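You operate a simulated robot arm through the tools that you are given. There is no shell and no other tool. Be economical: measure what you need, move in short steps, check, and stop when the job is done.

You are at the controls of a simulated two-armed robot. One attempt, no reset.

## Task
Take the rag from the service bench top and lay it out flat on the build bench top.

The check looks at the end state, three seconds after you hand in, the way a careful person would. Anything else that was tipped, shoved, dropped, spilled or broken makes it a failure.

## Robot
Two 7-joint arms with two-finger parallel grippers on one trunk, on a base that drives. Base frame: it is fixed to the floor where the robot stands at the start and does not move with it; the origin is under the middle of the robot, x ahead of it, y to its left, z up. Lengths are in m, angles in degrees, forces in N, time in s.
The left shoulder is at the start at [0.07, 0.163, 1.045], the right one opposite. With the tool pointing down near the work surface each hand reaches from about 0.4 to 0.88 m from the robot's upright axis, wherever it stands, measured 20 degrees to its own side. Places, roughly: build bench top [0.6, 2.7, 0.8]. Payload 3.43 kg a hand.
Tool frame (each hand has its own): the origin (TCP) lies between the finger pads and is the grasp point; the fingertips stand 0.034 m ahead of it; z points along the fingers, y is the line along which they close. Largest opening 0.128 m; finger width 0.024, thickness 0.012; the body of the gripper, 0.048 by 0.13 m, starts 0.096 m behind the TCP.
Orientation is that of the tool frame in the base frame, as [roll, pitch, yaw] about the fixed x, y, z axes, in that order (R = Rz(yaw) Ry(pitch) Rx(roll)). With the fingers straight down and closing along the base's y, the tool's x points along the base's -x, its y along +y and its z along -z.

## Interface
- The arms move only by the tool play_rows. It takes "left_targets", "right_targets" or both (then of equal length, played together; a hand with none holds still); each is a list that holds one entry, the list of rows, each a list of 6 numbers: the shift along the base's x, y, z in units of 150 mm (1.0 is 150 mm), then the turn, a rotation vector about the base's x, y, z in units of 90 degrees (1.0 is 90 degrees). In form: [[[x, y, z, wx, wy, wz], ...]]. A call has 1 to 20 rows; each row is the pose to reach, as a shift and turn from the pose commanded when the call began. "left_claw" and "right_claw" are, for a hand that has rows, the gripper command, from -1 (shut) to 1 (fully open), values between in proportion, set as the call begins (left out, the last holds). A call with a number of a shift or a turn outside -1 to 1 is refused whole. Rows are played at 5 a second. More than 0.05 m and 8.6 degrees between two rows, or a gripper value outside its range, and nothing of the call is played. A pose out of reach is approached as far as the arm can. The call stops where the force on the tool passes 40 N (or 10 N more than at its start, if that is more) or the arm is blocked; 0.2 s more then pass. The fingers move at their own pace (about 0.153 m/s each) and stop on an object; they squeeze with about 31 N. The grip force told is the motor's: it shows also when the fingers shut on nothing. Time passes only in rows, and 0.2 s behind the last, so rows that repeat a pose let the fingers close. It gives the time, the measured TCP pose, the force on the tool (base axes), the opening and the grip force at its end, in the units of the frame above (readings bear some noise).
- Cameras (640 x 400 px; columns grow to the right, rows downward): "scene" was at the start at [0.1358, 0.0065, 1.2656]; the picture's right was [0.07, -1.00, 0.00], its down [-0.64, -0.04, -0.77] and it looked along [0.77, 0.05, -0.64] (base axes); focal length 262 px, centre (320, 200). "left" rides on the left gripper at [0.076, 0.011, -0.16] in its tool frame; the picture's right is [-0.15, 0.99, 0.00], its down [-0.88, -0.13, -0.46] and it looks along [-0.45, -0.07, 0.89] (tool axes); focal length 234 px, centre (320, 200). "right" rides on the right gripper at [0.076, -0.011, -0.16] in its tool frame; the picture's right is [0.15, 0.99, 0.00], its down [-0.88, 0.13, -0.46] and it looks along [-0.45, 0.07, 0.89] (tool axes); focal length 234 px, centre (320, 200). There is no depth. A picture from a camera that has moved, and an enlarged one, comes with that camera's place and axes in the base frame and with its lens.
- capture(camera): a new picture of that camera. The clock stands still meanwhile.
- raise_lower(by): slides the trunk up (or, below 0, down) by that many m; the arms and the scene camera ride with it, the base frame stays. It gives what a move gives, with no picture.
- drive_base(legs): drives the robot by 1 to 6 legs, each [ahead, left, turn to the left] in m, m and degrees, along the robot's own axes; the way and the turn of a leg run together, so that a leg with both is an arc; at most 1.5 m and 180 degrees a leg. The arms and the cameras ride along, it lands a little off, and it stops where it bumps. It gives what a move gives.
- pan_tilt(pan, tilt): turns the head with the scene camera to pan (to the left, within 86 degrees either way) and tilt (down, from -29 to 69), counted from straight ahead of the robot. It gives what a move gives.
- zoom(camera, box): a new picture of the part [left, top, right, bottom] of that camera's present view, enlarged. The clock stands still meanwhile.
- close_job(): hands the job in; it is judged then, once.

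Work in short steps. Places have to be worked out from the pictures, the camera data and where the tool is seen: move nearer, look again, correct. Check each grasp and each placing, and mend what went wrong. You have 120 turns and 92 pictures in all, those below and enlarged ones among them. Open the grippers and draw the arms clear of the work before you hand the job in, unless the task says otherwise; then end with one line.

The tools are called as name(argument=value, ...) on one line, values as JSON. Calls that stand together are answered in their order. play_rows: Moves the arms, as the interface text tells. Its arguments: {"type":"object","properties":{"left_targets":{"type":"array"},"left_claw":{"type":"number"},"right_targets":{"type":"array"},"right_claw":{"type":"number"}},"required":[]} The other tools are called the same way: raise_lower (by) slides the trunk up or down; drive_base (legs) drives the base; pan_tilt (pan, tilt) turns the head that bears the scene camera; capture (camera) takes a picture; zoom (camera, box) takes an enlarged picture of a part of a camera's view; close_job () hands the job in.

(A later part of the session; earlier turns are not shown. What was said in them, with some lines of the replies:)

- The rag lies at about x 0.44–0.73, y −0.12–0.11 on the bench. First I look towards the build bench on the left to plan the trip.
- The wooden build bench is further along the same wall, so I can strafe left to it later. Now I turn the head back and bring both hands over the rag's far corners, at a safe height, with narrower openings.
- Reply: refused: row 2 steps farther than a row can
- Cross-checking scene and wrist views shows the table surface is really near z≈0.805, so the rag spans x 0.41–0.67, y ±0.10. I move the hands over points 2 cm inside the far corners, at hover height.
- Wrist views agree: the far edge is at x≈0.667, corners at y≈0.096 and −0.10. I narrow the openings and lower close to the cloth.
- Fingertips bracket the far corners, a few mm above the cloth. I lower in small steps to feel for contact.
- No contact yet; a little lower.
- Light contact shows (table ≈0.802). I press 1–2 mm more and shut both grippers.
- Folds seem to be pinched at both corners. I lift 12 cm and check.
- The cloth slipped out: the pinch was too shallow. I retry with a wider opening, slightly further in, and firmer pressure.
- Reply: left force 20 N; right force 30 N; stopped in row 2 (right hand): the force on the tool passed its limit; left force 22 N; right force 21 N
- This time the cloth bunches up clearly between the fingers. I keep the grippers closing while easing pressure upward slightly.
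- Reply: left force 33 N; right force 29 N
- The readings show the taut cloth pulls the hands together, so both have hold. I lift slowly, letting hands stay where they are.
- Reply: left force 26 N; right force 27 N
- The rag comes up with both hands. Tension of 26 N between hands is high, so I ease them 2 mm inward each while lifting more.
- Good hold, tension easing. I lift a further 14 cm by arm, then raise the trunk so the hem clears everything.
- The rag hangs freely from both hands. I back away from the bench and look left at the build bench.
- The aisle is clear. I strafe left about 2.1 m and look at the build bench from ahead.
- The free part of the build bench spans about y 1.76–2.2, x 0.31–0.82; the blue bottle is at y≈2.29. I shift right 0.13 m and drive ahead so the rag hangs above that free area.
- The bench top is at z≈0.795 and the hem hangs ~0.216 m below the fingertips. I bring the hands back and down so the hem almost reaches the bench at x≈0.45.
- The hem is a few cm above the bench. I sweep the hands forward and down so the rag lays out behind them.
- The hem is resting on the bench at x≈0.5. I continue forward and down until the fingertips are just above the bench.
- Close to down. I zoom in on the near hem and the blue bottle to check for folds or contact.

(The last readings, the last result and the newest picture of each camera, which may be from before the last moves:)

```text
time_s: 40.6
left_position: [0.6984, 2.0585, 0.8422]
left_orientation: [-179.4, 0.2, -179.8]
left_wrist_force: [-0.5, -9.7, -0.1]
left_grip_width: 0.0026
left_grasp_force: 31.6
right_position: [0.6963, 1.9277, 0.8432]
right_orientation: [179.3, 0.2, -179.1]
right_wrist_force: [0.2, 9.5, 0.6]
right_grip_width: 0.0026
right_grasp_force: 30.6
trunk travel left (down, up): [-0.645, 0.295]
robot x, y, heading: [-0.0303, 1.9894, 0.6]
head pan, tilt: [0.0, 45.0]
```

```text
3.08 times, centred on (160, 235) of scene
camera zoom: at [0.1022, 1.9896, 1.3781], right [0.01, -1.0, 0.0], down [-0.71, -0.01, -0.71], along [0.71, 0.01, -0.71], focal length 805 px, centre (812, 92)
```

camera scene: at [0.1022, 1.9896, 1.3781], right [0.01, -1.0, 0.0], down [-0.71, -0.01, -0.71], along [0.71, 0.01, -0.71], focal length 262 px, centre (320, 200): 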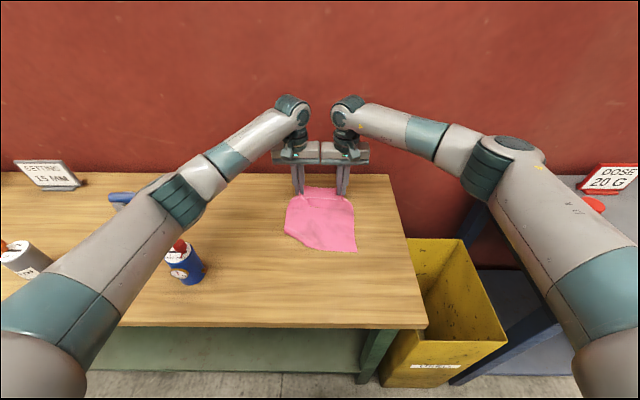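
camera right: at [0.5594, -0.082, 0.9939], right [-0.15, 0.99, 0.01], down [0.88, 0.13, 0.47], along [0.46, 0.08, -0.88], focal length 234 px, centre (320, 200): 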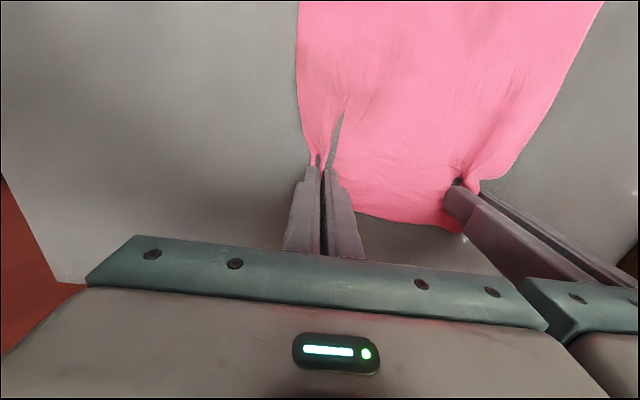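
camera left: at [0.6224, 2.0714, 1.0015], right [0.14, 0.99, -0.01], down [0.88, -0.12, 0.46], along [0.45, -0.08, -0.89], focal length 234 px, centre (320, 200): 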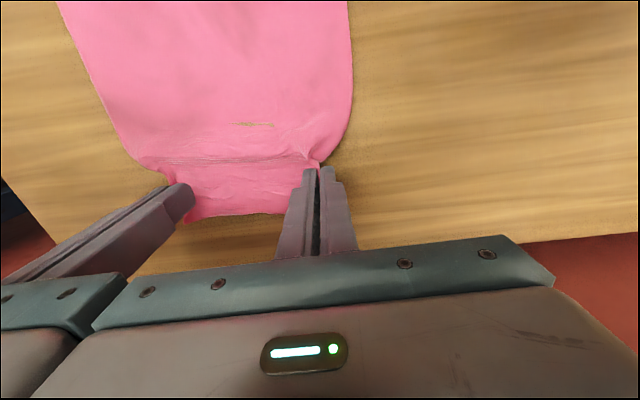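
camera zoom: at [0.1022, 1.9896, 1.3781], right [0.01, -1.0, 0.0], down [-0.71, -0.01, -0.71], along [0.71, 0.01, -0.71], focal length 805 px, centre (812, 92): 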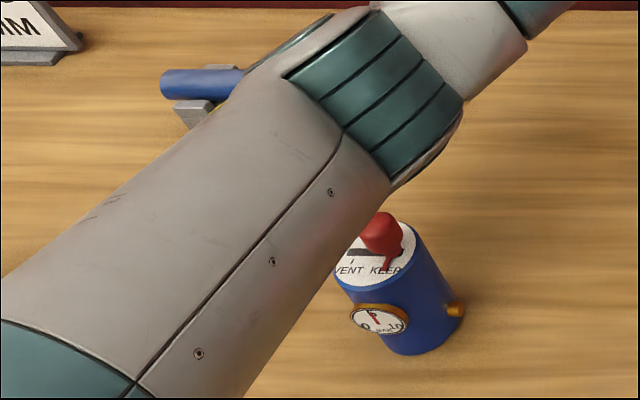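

The near-left corner has folded under. I lift the rag again along the reverse path and relay it with a start nearer the robot, so the hem drags and straightens.

play_rows(left_targets=[[[-0.06, 0, 0.2, 0, 0, 0], [-0.15, 0, 0.45, 0, 0, 0], [-0.3, 0, 0.7, 0, 0, 0], [-0.5, 0, 0.9, 0, 0, 0], [-0.75, 0, 1.0, 0, 0, 0], [-1.0, 0, 1.0, 0, 0, 0]]], right_targets=[[[-0.06, 0, 0.2, 0, 0, 0], [-0.15, 0, 0.45, 0, 0, 0], [-0.3, 0, 0.7, 0, 0, 0], [-0.5, 0, 0.9, 0, 0, 0], [-0.75, 0, 1.0, 0, 0, 0], [-1.0, 0, 1.0, 0, 0, 0]]])

play_rows(left_targets=[[[-0.1, 0, 0.2, 0, 0, 0], [-0.3, 0, 0.4, 0, 0, 0], [-0.6, 0, 0.55, 0, 0, 0], [-0.8, 0, 0.6, 0, 0, 0], [-0.95, 0, 0.6, 0, 0, 0], [-0.95, 0, 0.6, 0, 0, 0]]], right_targets=[[[-0.1, 0, 0.2, 0, 0, 0], [-0.3, 0, 0.4, 0, 0, 0], [-0.6, 0, 0.55, 0, 0, 0], [-0.8, 0, 0.6, 0, 0, 0], [-0.95, 0, 0.6, 0, 0, 0], [-0.95, 0, 0.6, 0, 0, 0]]])

zoom(camera="scene", box=[200, 100, 440, 300])

```text
time_s: 42.0
left_position: [0.5424, 2.0571, 0.9953]
left_orientation: [-179.4, 0.3, -179.7]
left_wrist_force: [-0.4, -9.4, -0.1]
left_grip_width: 0.0024
left_grasp_force: 31.0
right_position: [0.5446, 1.9283, 0.9949]
right_orientation: [179.4, 0.2, -179.1]
right_wrist_force: [-0.4, 9.1, 0.6]
right_grip_width: 0.0022
right_grasp_force: 31.1
trunk travel left (down, up): [-0.645, 0.295]
robot x, y, heading: [-0.0314, 1.9895, 0.6]
head pan, tilt: [0.0, 45.0]
```

```text
refused: row 3 steps farther than a row can; nothing moved
```

```text
2.00 times, centred on (320, 200) of scene
camera zoom: at [0.1001, 1.9898, 1.3783], right [0.01, -1.0, 0.0], down [-0.71, -0.01, -0.71], along [0.71, 0.01, -0.71], focal length 524 px, centre (320, 200)
```

zoom: 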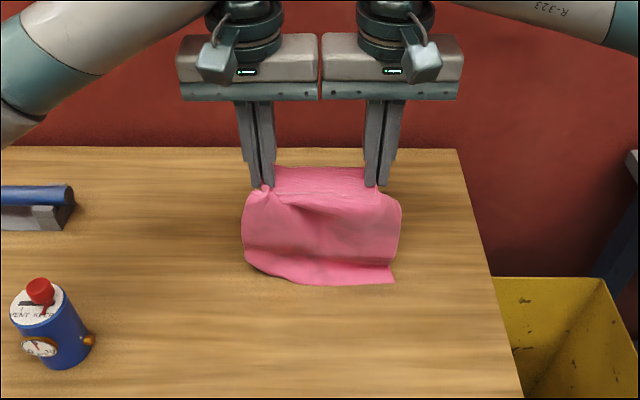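

Lift it fully clear and further back (smaller steps).

play_rows(left_targets=[[[-0.05, 0, 0.25, 0, 0, 0], [-0.15, 0, 0.5, 0, 0, 0], [-0.35, 0, 0.7, 0, 0, 0], [-0.6, 0, 0.8, 0, 0, 0], [-0.8, 0, 0.8, 0, 0, 0], [-0.95, 0, 0.8, 0, 0, 0], [-0.95, 0, 0.8, 0, 0, 0]]], right_targets=[[[-0.05, 0, 0.25, 0, 0, 0], [-0.15, 0, 0.5, 0, 0, 0], [-0.35, 0, 0.7, 0, 0, 0], [-0.6, 0, 0.8, 0, 0, 0], [-0.8, 0, 0.8, 0, 0, 0], [-0.95, 0, 0.8, 0, 0, 0], [-0.95, 0, 0.8, 0, 0, 0]]])

zoom(camera="scene", box=[200, 100, 440, 300])

```text
time_s: 43.6
left_position: [0.404, 2.0593, 1.1128]
left_orientation: [-179.4, 0.1, -179.9]
left_wrist_force: [-0.8, -11.7, -0.2]
left_grip_width: 0.0026
left_grasp_force: 30.7
right_position: [0.403, 1.9261, 1.1128]
right_orientation: [179.3, 0.2, -179.2]
right_wrist_force: [-0.6, 12.2, 0.2]
right_grip_width: 0.0021
right_grasp_force: 31.0
trunk travel left (down, up): [-0.645, 0.295]
robot x, y, heading: [-0.0342, 1.9864, 0.8]
head pan, tilt: [0.0, 45.0]
```

```text
2.00 times, centred on (320, 200) of scene
camera zoom: at [0.1021, 1.9896, 1.3781], right [0.01, -1.0, 0.0], down [-0.71, -0.01, -0.71], along [0.71, 0.01, -0.71], focal length 524 px, centre (320, 200)
```

zoom: 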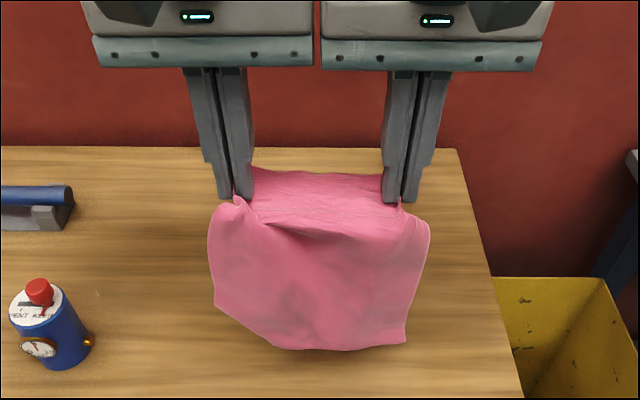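

The corner still appears curled back while hanging. I give it a few quick shakes in the air to let it fall open.

play_rows(left_targets=[[[0, 0, 0.33, 0, 0, 0], [0, 0, 0.66, 0, 0, 0], [0, 0, 0.34, 0, 0, 0], [0, 0, 0.02, 0, 0, 0], [0, 0, 0.34, 0, 0, 0], [0, 0, 0.66, 0, 0, 0], [0, 0, 0.34, 0, 0, 0], [0, 0, 0.02, 0, 0, 0], [0.32, 0, 0.02, 0, 0, 0], [0.64, 0, 0.02, 0, 0, 0], [0.32, 0, 0.02, 0, 0, 0], [0, 0, 0.02, 0, 0, 0], [0, 0, 0, 0, 0, 0], [0, 0, 0, 0, 0, 0], [0, 0, 0, 0, 0, 0]]], right_targets=[[[0, 0, 0.33, 0, 0, 0], [0, 0, 0.66, 0, 0, 0], [0, 0, 0.34, 0, 0, 0], [0, 0, 0.02, 0, 0, 0], [0, 0, 0.34, 0, 0, 0], [0, 0, 0.66, 0, 0, 0], [0, 0, 0.34, 0, 0, 0], [0, 0, 0.02, 0, 0, 0], [0.32, 0, 0.02, 0, 0, 0], [0.64, 0, 0.02, 0, 0, 0], [0.32, 0, 0.02, 0, 0, 0], [0, 0, 0.02, 0, 0, 0], [0, 0, 0, 0, 0, 0], [0, 0, 0, 0, 0, 0], [0, 0, 0, 0, 0, 0]]])

zoom(camera="scene", box=[200, 100, 440, 300])

```text
time_s: 46.8
left_position: [0.4064, 2.0597, 1.1161]
left_orientation: [-179.4, 0.2, -179.8]
left_wrist_force: [-0.7, -11.5, -0.6]
left_grip_width: 0.0026
left_grasp_force: 31.0
right_position: [0.4054, 1.9279, 1.1147]
right_orientation: [179.3, 0.3, -179.1]
right_wrist_force: [0.5, 11.4, -0.5]
right_grip_width: 0.0022
right_grasp_force: 30.7
trunk travel left (down, up): [-0.645, 0.295]
robot x, y, heading: [-0.0306, 1.988, 0.5]
head pan, tilt: [0.0, 45.0]
```

```text
2.00 times, centred on (320, 200) of scene
camera zoom: at [0.1018, 1.9896, 1.3781], right [0.01, -1.0, 0.0], down [-0.71, -0.01, -0.71], along [0.71, 0.01, -0.71], focal length 524 px, centre (320, 200)
```

zoom: 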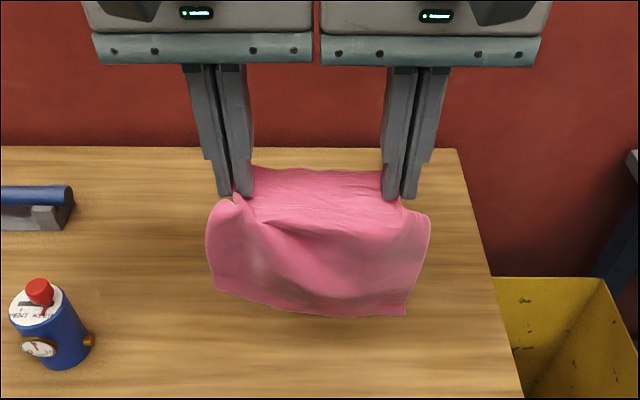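

The hem looks straight now. I lower it and lay it again with more forward drag.

play_rows(left_targets=[[[0, 0, -0.27, 0, 0, 0], [0.05, 0, -0.47, 0, 0, 0], [0.2, 0, -0.57, 0, 0, 0], [0.4, 0, -0.58, 0, 0, 0], [0.6, 0, -0.6, 0, 0, 0], [0.8, 0, -0.7, 0, 0, 0], [0.967, 0, -0.83, 0, 0, 0]]], right_targets=[[[0, 0, -0.27, 0, 0, 0], [0.05, 0, -0.47, 0, 0, 0], [0.2, 0, -0.57, 0, 0, 0], [0.4, 0, -0.58, 0, 0, 0], [0.6, 0, -0.6, 0, 0, 0], [0.8, 0, -0.7, 0, 0, 0], [0.967, 0, -0.83, 0, 0, 0]]])

zoom(camera="scene", box=[200, 100, 440, 300])

```text
time_s: 48.4
left_position: [0.5519, 2.0574, 0.9883]
left_orientation: [-179.5, 0.0, -179.8]
left_wrist_force: [0.1, -9.3, -0.5]
left_grip_width: 0.0022
left_grasp_force: 31.2
right_position: [0.5513, 1.9269, 0.9877]
right_orientation: [179.2, 0.2, -179.1]
right_wrist_force: [0.2, 9.4, 0.0]
right_grip_width: 0.0024
right_grasp_force: 30.8
trunk travel left (down, up): [-0.645, 0.295]
robot x, y, heading: [-0.0291, 1.9862, 0.6]
head pan, tilt: [0.0, 45.0]
```

```text
2.00 times, centred on (320, 200) of scene
camera zoom: at [0.1031, 1.9897, 1.378], right [0.01, -1.0, 0.0], down [-0.71, -0.01, -0.71], along [0.71, 0.01, -0.71], focal length 524 px, centre (320, 200)
```

zoom: 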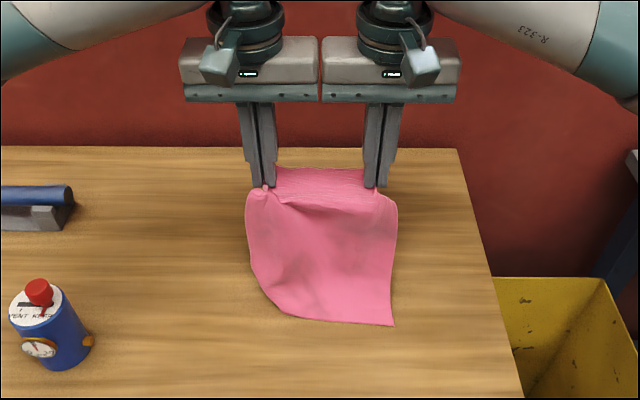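

The left near corner still tucks under slightly. I drag diagonally forward-right while descending, so friction pulls the tucked corner outward.

play_rows(left_targets=[[[0.1, -0.15, -0.1, 0, 0, 0], [0.2, -0.3, -0.2, 0, 0, 0], [0.3, -0.45, -0.3, 0, 0, 0], [0.4, -0.55, -0.4, 0, 0, 0]]], right_targets=[[[0.1, -0.15, -0.1, 0, 0, 0], [0.2, -0.3, -0.2, 0, 0, 0], [0.3, -0.45, -0.3, 0, 0, 0], [0.4, -0.55, -0.4, 0, 0, 0]]])

zoom(camera="scene", box=[200, 100, 440, 300])

```text
time_s: 49.4
left_position: [0.6103, 1.972, 0.9274]
left_orientation: [-179.6, 0.2, -179.8]
left_wrist_force: [1.0, -5.3, -0.5]
left_grip_width: 0.0025
left_grasp_force: 30.4
right_position: [0.6108, 1.8442, 0.9293]
right_orientation: [179.2, 0.2, -179.1]
right_wrist_force: [0.5, 5.3, 0.6]
right_grip_width: 0.0025
right_grasp_force: 30.8
trunk travel left (down, up): [-0.645, 0.295]
robot x, y, heading: [-0.029, 1.9882, 0.5]
head pan, tilt: [0.0, 45.0]
```

```text
2.00 times, centred on (320, 200) of scene
camera zoom: at [0.1029, 1.9886, 1.378], right [0.01, -1.0, 0.0], down [-0.71, -0.01, -0.71], along [0.71, 0.01, -0.71], focal length 524 px, centre (320, 200)
```

zoom: 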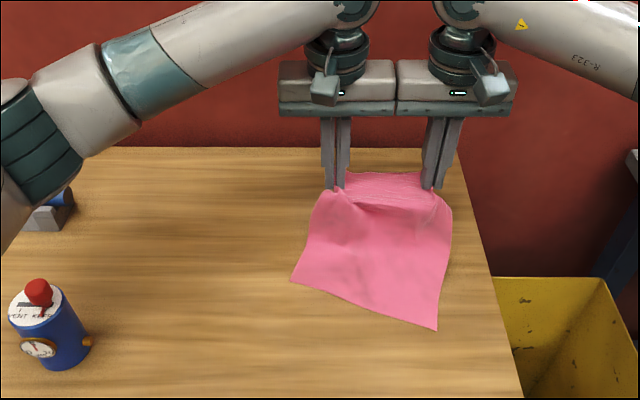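

The corner has popped out nicely. The rag now lies skewed ~20° to the right, so I finish forward and down with a slight turn of the hand pair to match.

play_rows(left_targets=[[[0.2, -0.05, -0.15, 0, 0, -0.036], [0.4, -0.1, -0.3, 0, 0, -0.072], [0.57, -0.16, -0.45, 0, 0, -0.108], [0.7, -0.213, -0.58, 0, 0, -0.144], [0.7, -0.213, -0.58, 0, 0, -0.144]]], right_targets=[[[0.14, -0.05, -0.15, 0, 0, -0.036], [0.28, -0.1, -0.3, 0, 0, -0.072], [0.4, -0.16, -0.45, 0, 0, -0.108], [0.5, -0.207, -0.58, 0, 0, -0.144], [0.5, -0.207, -0.58, 0, 0, -0.144]]])

zoom(camera="scene", box=[200, 100, 440, 300])

capture(camera="left")

```text
time_s: 50.6
left_position: [0.715, 1.9429, 0.8445]
left_orientation: [-179.3, 0.3, 167.3]
left_wrist_force: [-2.6, -7.8, 0.3]
left_grip_width: 0.0024
left_grasp_force: 30.7
right_position: [0.6857, 1.8159, 0.8441]
right_orientation: [179.3, 0.3, 167.9]
right_wrist_force: [1.4, 8.3, 0.2]
right_grip_width: 0.0024
right_grasp_force: 31.0
trunk travel left (down, up): [-0.645, 0.295]
robot x, y, heading: [-0.0296, 1.9877, 0.4]
head pan, tilt: [0.0, 45.0]
```

```text
2.00 times, centred on (320, 200) of scene
camera zoom: at [0.1005, 1.9904, 1.3783], right [0.01, -1.0, 0.0], down [-0.71, -0.01, -0.71], along [0.71, 0.01, -0.71], focal length 524 px, centre (320, 200)
```

zoom: 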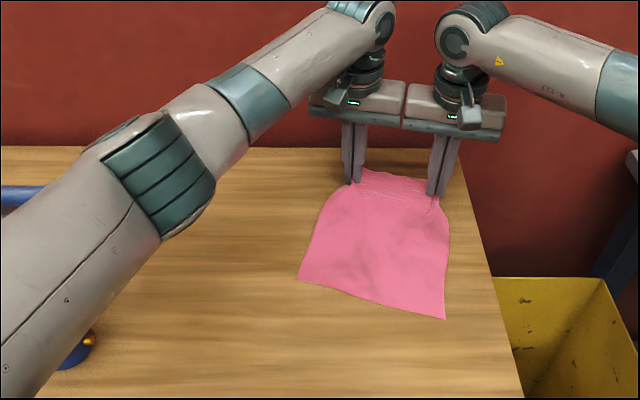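

```text
52 pictures are left
camera left: at [0.6426, 1.973, 1.0022], right [0.36, 0.93, -0.01], down [0.83, -0.32, 0.46], along [0.43, -0.18, -0.89], focal length 234 px, centre (320, 200)
```

left: 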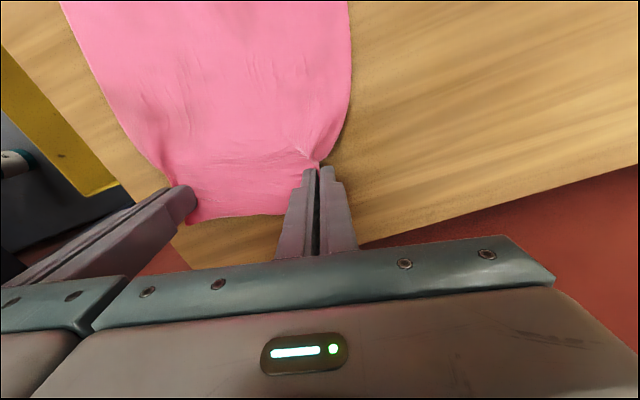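

The rag is nearly flat with all hem corners out. I straighten it by swinging the hands left a little (away from the bench's side edge) and lowering the tips nearly to the surface.

play_rows(left_targets=[[[-0.02, 0.08, 0, 0, 0, 0.036], [-0.04, 0.16, 0, 0, 0, 0.072], [-0.06, 0.24, -0.02, 0, 0, 0.108], [-0.07, 0.32, -0.05, 0, 0, 0.144], [-0.07, 0.32, -0.05, 0, 0, 0.144]]], right_targets=[[[0.03, 0.07, 0, 0, 0, 0.036], [0.065, 0.145, 0, 0, 0, 0.072], [0.1, 0.22, -0.02, 0, 0, 0.108], [0.125, 0.29, -0.05, 0, 0, 0.144], [0.125, 0.29, -0.05, 0, 0, 0.144]]])

zoom(camera="scene", box=[240, 160, 400, 260])

```text
time_s: 51.8
left_position: [0.7052, 1.9915, 0.8369]
left_orientation: [-179.4, 0.3, -179.8]
left_wrist_force: [-0.3, -13.0, 6.6]
left_grip_width: 0.0024
left_grasp_force: 31.4
right_position: [0.7042, 1.8601, 0.836]
right_orientation: [179.3, 0.3, -179.1]
right_wrist_force: [0.0, 12.7, 0.4]
right_grip_width: 0.0024
right_grasp_force: 31.3
trunk travel left (down, up): [-0.645, 0.295]
robot x, y, heading: [-0.0286, 1.985, 0.5]
head pan, tilt: [0.0, 45.0]
```

```text
4.00 times, centred on (320, 210) of scene
camera zoom: at [0.1006, 1.989, 1.3783], right [0.01, -1.0, 0.0], down [-0.71, -0.01, -0.71], along [0.71, 0.01, -0.71], focal length 1047 px, centre (320, 160)
```

zoom: 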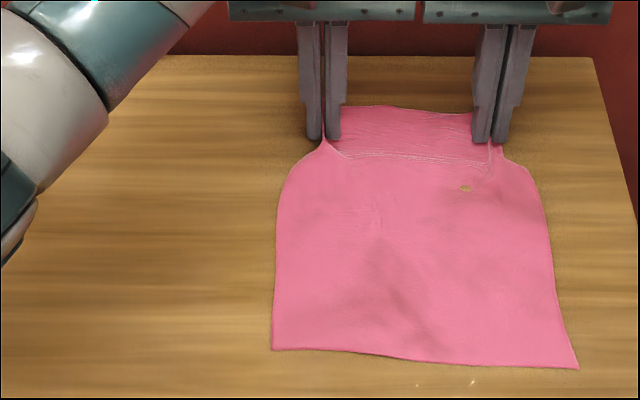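

The rag lies straight and flat apart from the pinched folds. I open the fingers moderately at the surface to spread the folds, then lift off.

play_rows(left_targets=[[[0, 0, 0, 0, 0, 0], [0, 0, 0, 0, 0, 0], [0, 0, 0, 0, 0, 0], [0, 0, 0.1, 0, 0, 0], [0, 0, 0.3, 0, 0, 0], [0, 0, 0.6, 0, 0, 0]]], right_targets=[[[0, 0, 0, 0, 0, 0], [0, 0, 0, 0, 0, 0], [0, 0, 0, 0, 0, 0], [0, 0, 0.1, 0, 0, 0], [0, 0, 0.3, 0, 0, 0], [0, 0, 0.6, 0, 0, 0]]], left_claw=-0.3, right_claw=-0.3)

zoom(camera="scene", box=[240, 160, 400, 260])

capture(camera="left")

capture(camera="right")

```text
time_s: 53.2
left_position: [0.7056, 1.9915, 0.9246]
left_orientation: [-179.6, 0.4, -179.8]
left_wrist_force: [0.1, 0.0, 0.6]
left_grip_width: 0.0446
left_grasp_force: 0.1
right_position: [0.6988, 1.8569, 0.9279]
right_orientation: [179.5, 0.2, -179.2]
right_wrist_force: [-1.2, 0.3, -0.1]
right_grip_width: 0.0446
right_grasp_force: 0.0
trunk travel left (down, up): [-0.645, 0.295]
robot x, y, heading: [-0.0313, 1.9889, 0.5]
head pan, tilt: [0.0, 45.0]
```

```text
4.00 times, centred on (320, 210) of scene
camera zoom: at [0.0995, 1.9894, 1.3782], right [0.01, -1.0, 0.0], down [-0.71, -0.01, -0.71], along [0.71, 0.01, -0.71], focal length 1047 px, centre (320, 160)
```

zoom: 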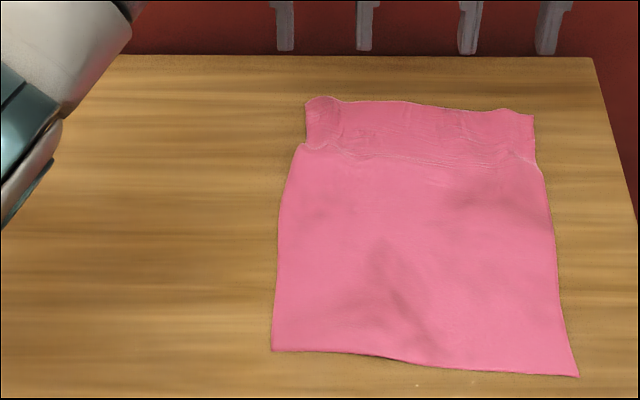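

```text
49 pictures are left
camera left: at [0.6295, 2.004, 1.0834], right [0.14, 0.99, -0.01], down [0.88, -0.12, 0.46], along [0.46, -0.07, -0.89], focal length 234 px, centre (320, 200)
```

left: 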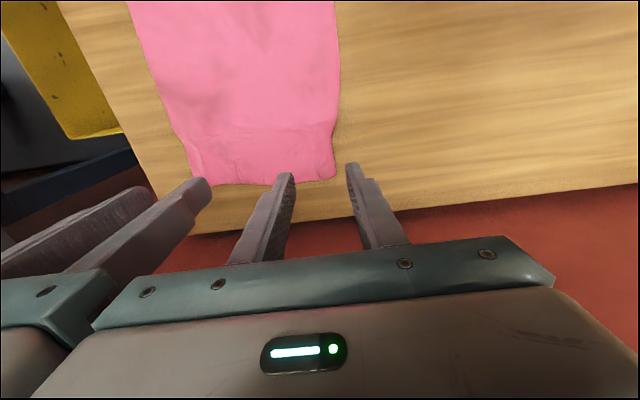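

```text
48 pictures are left
camera right: at [0.6245, 1.8444, 1.0862], right [-0.16, 0.99, 0.01], down [0.88, 0.14, 0.46], along [0.45, 0.08, -0.89], focal length 234 px, centre (320, 200)
```

right: 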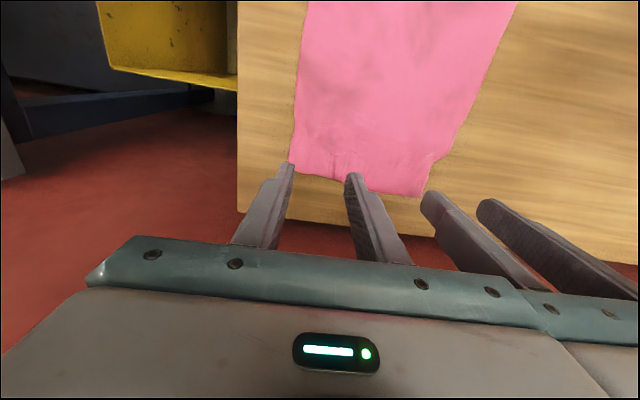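

The rag measures ~0.255 × 0.19–0.20 m, its full size, so it is laid out. I raise the hands and inspect the far corners closely.

play_rows(left_targets=[[[-0.1, 0.1, 0.2, 0, 0, 0], [-0.3, 0.15, 0.4, 0, 0, 0], [-0.5, 0.2, 0.6, 0, 0, 0], [-0.7, 0.2, 0.8, 0, 0, 0], [-0.7, 0.2, 1.0, 0, 0, 0]]], right_targets=[[[-0.1, -0.1, 0.2, 0, 0, 0], [-0.3, -0.15, 0.4, 0, 0, 0], [-0.5, -0.2, 0.6, 0, 0, 0], [-0.7, -0.2, 0.8, 0, 0, 0], [-0.7, -0.2, 1.0, 0, 0, 0]]])

zoom(camera="left", box=[60, 0, 380, 200])

zoom(camera="right", box=[240, 0, 560, 200])

capture(camera="scene")

```text
time_s: 54.4
left_position: [0.5962, 2.0219, 1.0732]
left_orientation: [-179.6, 0.2, -179.8]
left_wrist_force: [0.1, 1.0, -0.4]
left_grip_width: 0.0449
left_grasp_force: 0.1
right_position: [0.5957, 1.829, 1.0754]
right_orientation: [179.4, 0.2, -179.1]
right_wrist_force: [0.4, -0.2, -0.4]
right_grip_width: 0.0447
right_grasp_force: 0.1
trunk travel left (down, up): [-0.645, 0.295]
robot x, y, heading: [-0.0299, 1.9867, 0.9]
head pan, tilt: [0.0, 45.0]
```

```text
2.00 times, centred on (220, 100) of left
camera zoom: at [0.5205, 2.0345, 1.2317], right [0.14, 0.99, -0.01], down [0.88, -0.12, 0.46], along [0.45, -0.07, -0.89], focal length 468 px, centre (520, 400)
```

zoom: 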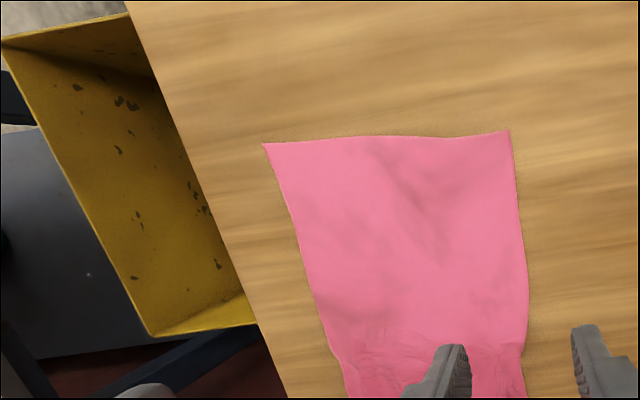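

```text
2.00 times, centred on (400, 100) of right
camera zoom: at [0.5211, 1.8143, 1.2343], right [-0.16, 0.99, 0.01], down [0.88, 0.14, 0.46], along [0.45, 0.08, -0.89], focal length 468 px, centre (160, 400)
```

zoom: 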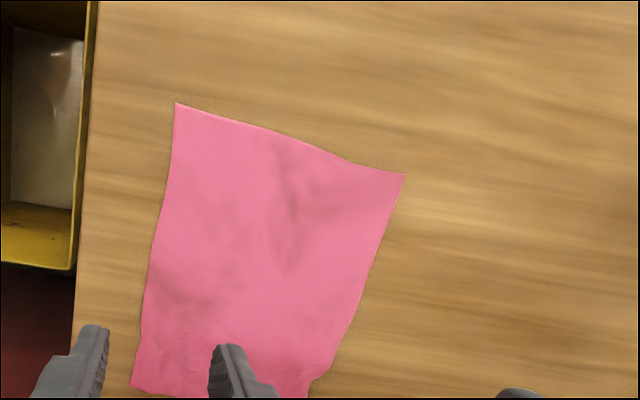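

```text
45 pictures are left
camera scene: at [0.1014, 1.9896, 1.378], right [0.01, -1.0, 0.0], down [-0.71, -0.01, -0.71], along [0.71, 0.01, -0.71], focal length 262 px, centre (320, 200)
```

scene: 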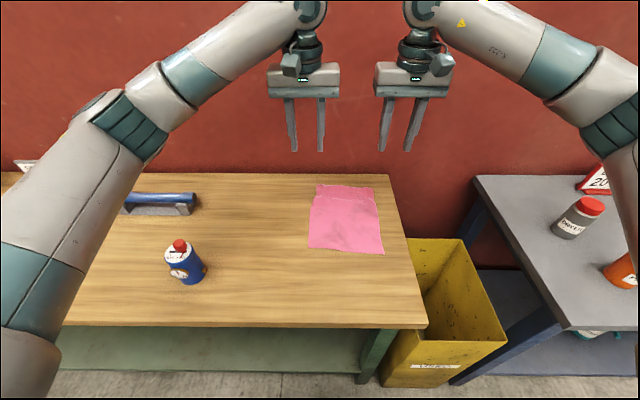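

Mostly flat. One close look at the far strip now that the hands are out of the way.

zoom(camera="scene", box=[296, 170, 392, 230])

```text
6.67 times, centred on (344, 200) of scene
camera zoom: at [0.1014, 1.9896, 1.378], right [0.01, -1.0, 0.0], down [-0.71, -0.01, -0.71], along [0.71, 0.01, -0.71], focal length 1745 px, centre (160, 200)
```

zoom: 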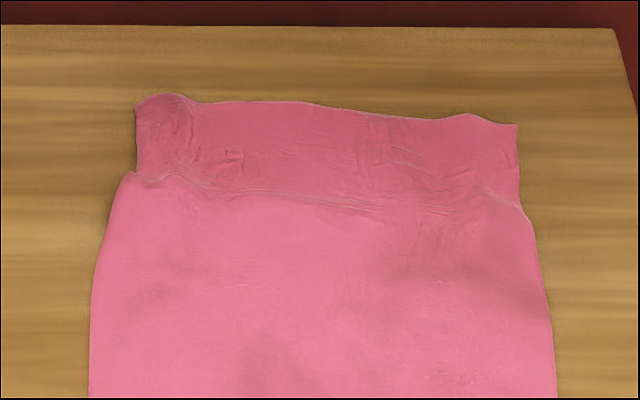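

The far strip's left end is slightly rolled (~1 cm). I smooth it: with closed fingertips I'll press lightly on both ends of the strip and stroke outward.

play_rows(left_targets=[[[0.2, -0.05, -0.2, 0, 0, 0], [0.4, -0.1, -0.4, 0, 0, 0], [0.6, -0.15, -0.6, 0, 0, 0], [0.8, -0.2, -0.8, 0, 0, 0], [0.88, -0.25, -1.0, 0, 0, 0]]], right_targets=[[[0.2, 0.03, -0.2, 0, 0, 0], [0.4, 0.06, -0.4, 0, 0, 0], [0.6, 0.08, -0.6, 0, 0, 0], [0.8, 0.1, -0.8, 0, 0, 0], [0.88, 0.12, -1.0, 0, 0, 0]]], left_claw=-1, right_claw=-1)

play_rows(left_targets=[[[0, 0, -0.25, 0, 0, 0], [0, 0, -0.48, 0, 0, 0], [0, 0, -0.54, 0, 0, 0], [0, 0, -0.54, 0, 0, 0]]], right_targets=[[[0, 0, -0.25, 0, 0, 0], [0, 0, -0.48, 0, 0, 0], [0, 0, -0.54, 0, 0, 0], [0, 0, -0.54, 0, 0, 0]]])

capture(camera="left")

capture(camera="right")

```text
time_s: 55.6
left_position: [0.7338, 1.9818, 0.925]
left_orientation: [-179.5, 0.2, -179.8]
left_wrist_force: [0.5, -0.5, 0.7]
left_grip_width: 0.0001
left_grasp_force: 30.8
right_position: [0.7319, 1.846, 0.9234]
right_orientation: [179.4, 0.2, -179.2]
right_wrist_force: [-0.1, -0.5, -0.1]
right_grip_width: 0.0001
right_grasp_force: 31.6
trunk travel left (down, up): [-0.645, 0.295]
robot x, y, heading: [-0.0293, 1.9899, 0.8]
head pan, tilt: [0.0, 45.0]
```

```text
time_s: 56.6
left_position: [0.7308, 1.984, 0.8429]
left_orientation: [-179.4, 0.2, -179.8]
left_wrist_force: [0.1, -0.7, 0.5]
left_grip_width: 0.0
left_grasp_force: 31.0
right_position: [0.7316, 1.8459, 0.8432]
right_orientation: [179.4, 0.1, -179.2]
right_wrist_force: [-0.5, 0.7, -0.1]
right_grip_width: 0.0002
right_grasp_force: 31.1
trunk travel left (down, up): [-0.645, 0.295]
robot x, y, heading: [-0.0304, 1.9905, 0.5]
head pan, tilt: [0.0, 45.0]
```

```text
43 pictures are left
camera left: at [0.6553, 1.997, 1.0008], right [0.14, 0.99, -0.01], down [0.88, -0.12, 0.46], along [0.45, -0.07, -0.89], focal length 234 px, centre (320, 200)
```

left: 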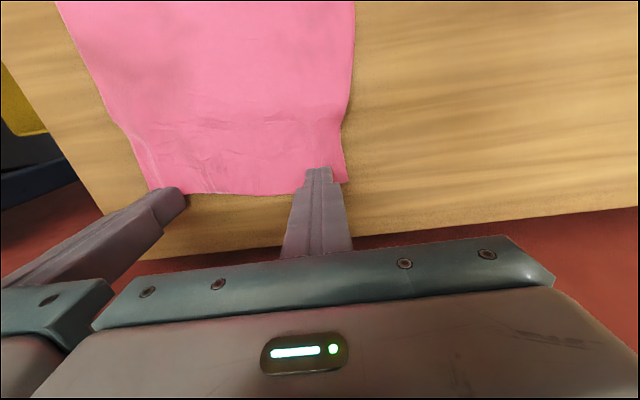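

```text
42 pictures are left
camera right: at [0.6561, 1.8319, 1.0017], right [-0.16, 0.99, 0.01], down [0.88, 0.14, 0.46], along [0.45, 0.08, -0.89], focal length 234 px, centre (320, 200)
```

right: 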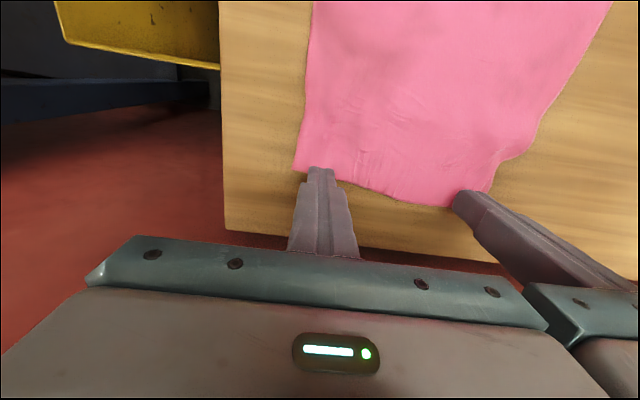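

From close up the corners are square and flat. I press lightly 1 cm further in and stroke outward about 1.2 cm per hand.

play_rows(left_targets=[[[-0.07, 0, -0.03, 0, 0, 0], [-0.07, 0, -0.065, 0, 0, 0], [-0.07, 0.03, -0.065, 0, 0, 0], [-0.07, 0.06, -0.065, 0, 0, 0], [-0.07, 0.09, -0.065, 0, 0, 0], [-0.07, 0.1, 0.0, 0, 0, 0], [-0.07, 0.1, 0.3, 0, 0, 0], [-0.07, 0.1, 0.6, 0, 0, 0]]], right_targets=[[[-0.07, 0, -0.03, 0, 0, 0], [-0.07, 0, -0.065, 0, 0, 0], [-0.07, -0.03, -0.065, 0, 0, 0], [-0.07, -0.06, -0.065, 0, 0, 0], [-0.07, -0.09, -0.065, 0, 0, 0], [-0.07, -0.1, 0.0, 0, 0, 0], [-0.07, -0.1, 0.3, 0, 0, 0], [-0.07, -0.1, 0.6, 0, 0, 0]]])

zoom(camera="scene", box=[280, 160, 408, 260])

```text
time_s: 58.4
left_position: [0.7215, 2.0033, 0.9352]
left_orientation: [-179.4, 0.3, -179.8]
left_wrist_force: [0.5, -0.2, 0.6]
left_grip_width: 0.0
left_grasp_force: 31.2
right_position: [0.7185, 1.8318, 0.9362]
right_orientation: [179.4, 0.2, -179.2]
right_wrist_force: [0.6, -0.5, -0.2]
right_grip_width: 0.0
right_grasp_force: 31.0
trunk travel left (down, up): [-0.645, 0.295]
robot x, y, heading: [-0.0287, 1.9875, 0.2]
head pan, tilt: [0.0, 45.0]
```

```text
4.00 times, centred on (344, 210) of scene
camera zoom: at [0.1004, 1.9895, 1.3781], right [0.01, -1.0, 0.0], down [-0.71, -0.01, -0.71], along [0.71, 0.01, -0.71], focal length 1047 px, centre (224, 160)
```

zoom: 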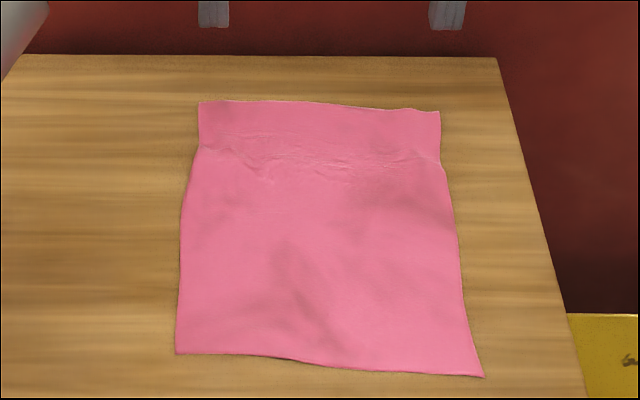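

The rag is now flat with square corners. I raise the hands, open the grippers, and back the robot off.

play_rows(left_targets=[[[0, 0, 0.3, 0, 0, 0], [-0.1, 0.1, 0.6, 0, 0, 0], [-0.2, 0.3, 0.8, 0, 0, 0], [-0.2, 0.5, 1.0, 0, 0, 0]]], right_targets=[[[0, 0, 0.3, 0, 0, 0], [-0.1, -0.1, 0.6, 0, 0, 0], [-0.2, -0.3, 0.8, 0, 0, 0], [-0.2, -0.5, 1.0, 0, 0, 0]]])

raise_lower(by=0.1)

drive_base(legs=[[-0.4, 0, 0]])

play_rows(left_targets=[[[0, 0, 0, 0, 0, 0], [0, 0, 0, 0, 0, 0], [0, 0, 0, 0, 0, 0]]], right_targets=[[[0, 0, 0, 0, 0, 0], [0, 0, 0, 0, 0, 0], [0, 0, 0, 0, 0, 0]]], left_claw=1, right_claw=1)

capture(camera="scene")

```text
time_s: 59.4
left_position: [0.6881, 2.0751, 1.0863]
left_orientation: [-179.4, 0.4, -179.8]
left_wrist_force: [-1.0, -0.1, 0.4]
left_grip_width: 0.0002
left_grasp_force: 31.1
right_position: [0.6869, 1.7569, 1.085]
right_orientation: [179.4, 0.3, -179.1]
right_wrist_force: [-0.3, -0.2, 0.0]
right_grip_width: 0.0
right_grasp_force: 30.9
trunk travel left (down, up): [-0.645, 0.295]
robot x, y, heading: [-0.0292, 1.9845, 0.6]
head pan, tilt: [0.0, 45.0]
```

```text
time_s: 60.7
left_position: [0.6917, 2.0746, 1.1843]
left_orientation: [-179.4, 0.2, -179.7]
left_wrist_force: [-0.6, -0.6, -0.3]
left_grip_width: 0.0001
left_grasp_force: 31.1
right_position: [0.689, 1.7566, 1.1829]
right_orientation: [179.2, 0.2, -179.3]
right_wrist_force: [-0.4, 0.1, 0.1]
right_grip_width: 0.0
right_grasp_force: 30.7
trunk travel left (down, up): [-0.745, 0.195]
robot x, y, heading: [-0.0294, 1.9896, 0.5]
head pan, tilt: [0.0, 45.0]
```

```text
time_s: 63.2
left_position: [0.2961, 2.0755, 1.1849]
left_orientation: [-179.5, 0.3, -179.3]
left_wrist_force: [-0.7, -0.7, -0.6]
left_grip_width: 0.0
left_grasp_force: 31.1
right_position: [0.298, 1.7566, 1.1823]
right_orientation: [179.3, 0.2, -178.7]
right_wrist_force: [0.5, 0.3, -0.1]
right_grip_width: 0.0
right_grasp_force: 30.6
trunk travel left (down, up): [-0.745, 0.195]
robot x, y, heading: [-0.4264, 1.9807, 0.8]
head pan, tilt: [0.0, 45.0]
```

```text
time_s: 64.0
left_position: [0.2945, 2.0749, 1.185]
left_orientation: [-179.4, 0.2, -179.3]
left_wrist_force: [0.2, -0.6, 0.2]
left_grip_width: 0.1279
left_grasp_force: 0.0
right_position: [0.2962, 1.757, 1.1834]
right_orientation: [179.4, 0.2, -178.7]
right_wrist_force: [-0.9, -0.4, -0.4]
right_grip_width: 0.128
right_grasp_force: 0.1
trunk travel left (down, up): [-0.745, 0.195]
robot x, y, heading: [-0.4265, 1.9817, 1.1]
head pan, tilt: [0.0, 45.0]
```

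```text
40 pictures are left
camera scene: at [-0.2936, 1.9854, 1.4782], right [0.02, -1.0, 0.0], down [-0.71, -0.01, -0.71], along [0.71, 0.01, -0.71], focal length 262 px, centre (320, 200)
```

scene: 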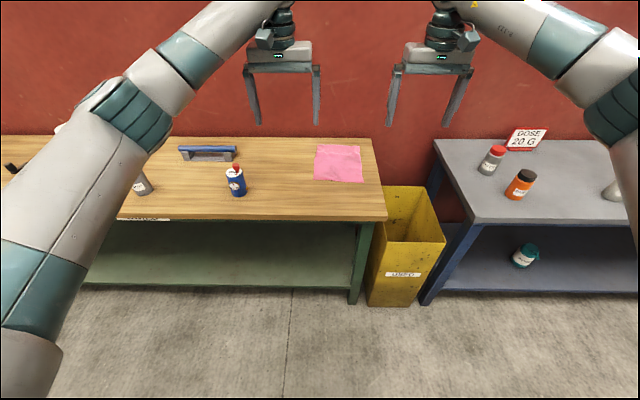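

The rag lies flat on the build bench, nothing else has been disturbed, and the arms are clear with the grippers open. I hand in.

close_job()

```text
The job is handed in.
```

The rag is laid out flat on the build bench top, at about its full size with only slight creases near the far edge. In the last picture nothing else looks disturbed. The grippers are open and the arms are clear.
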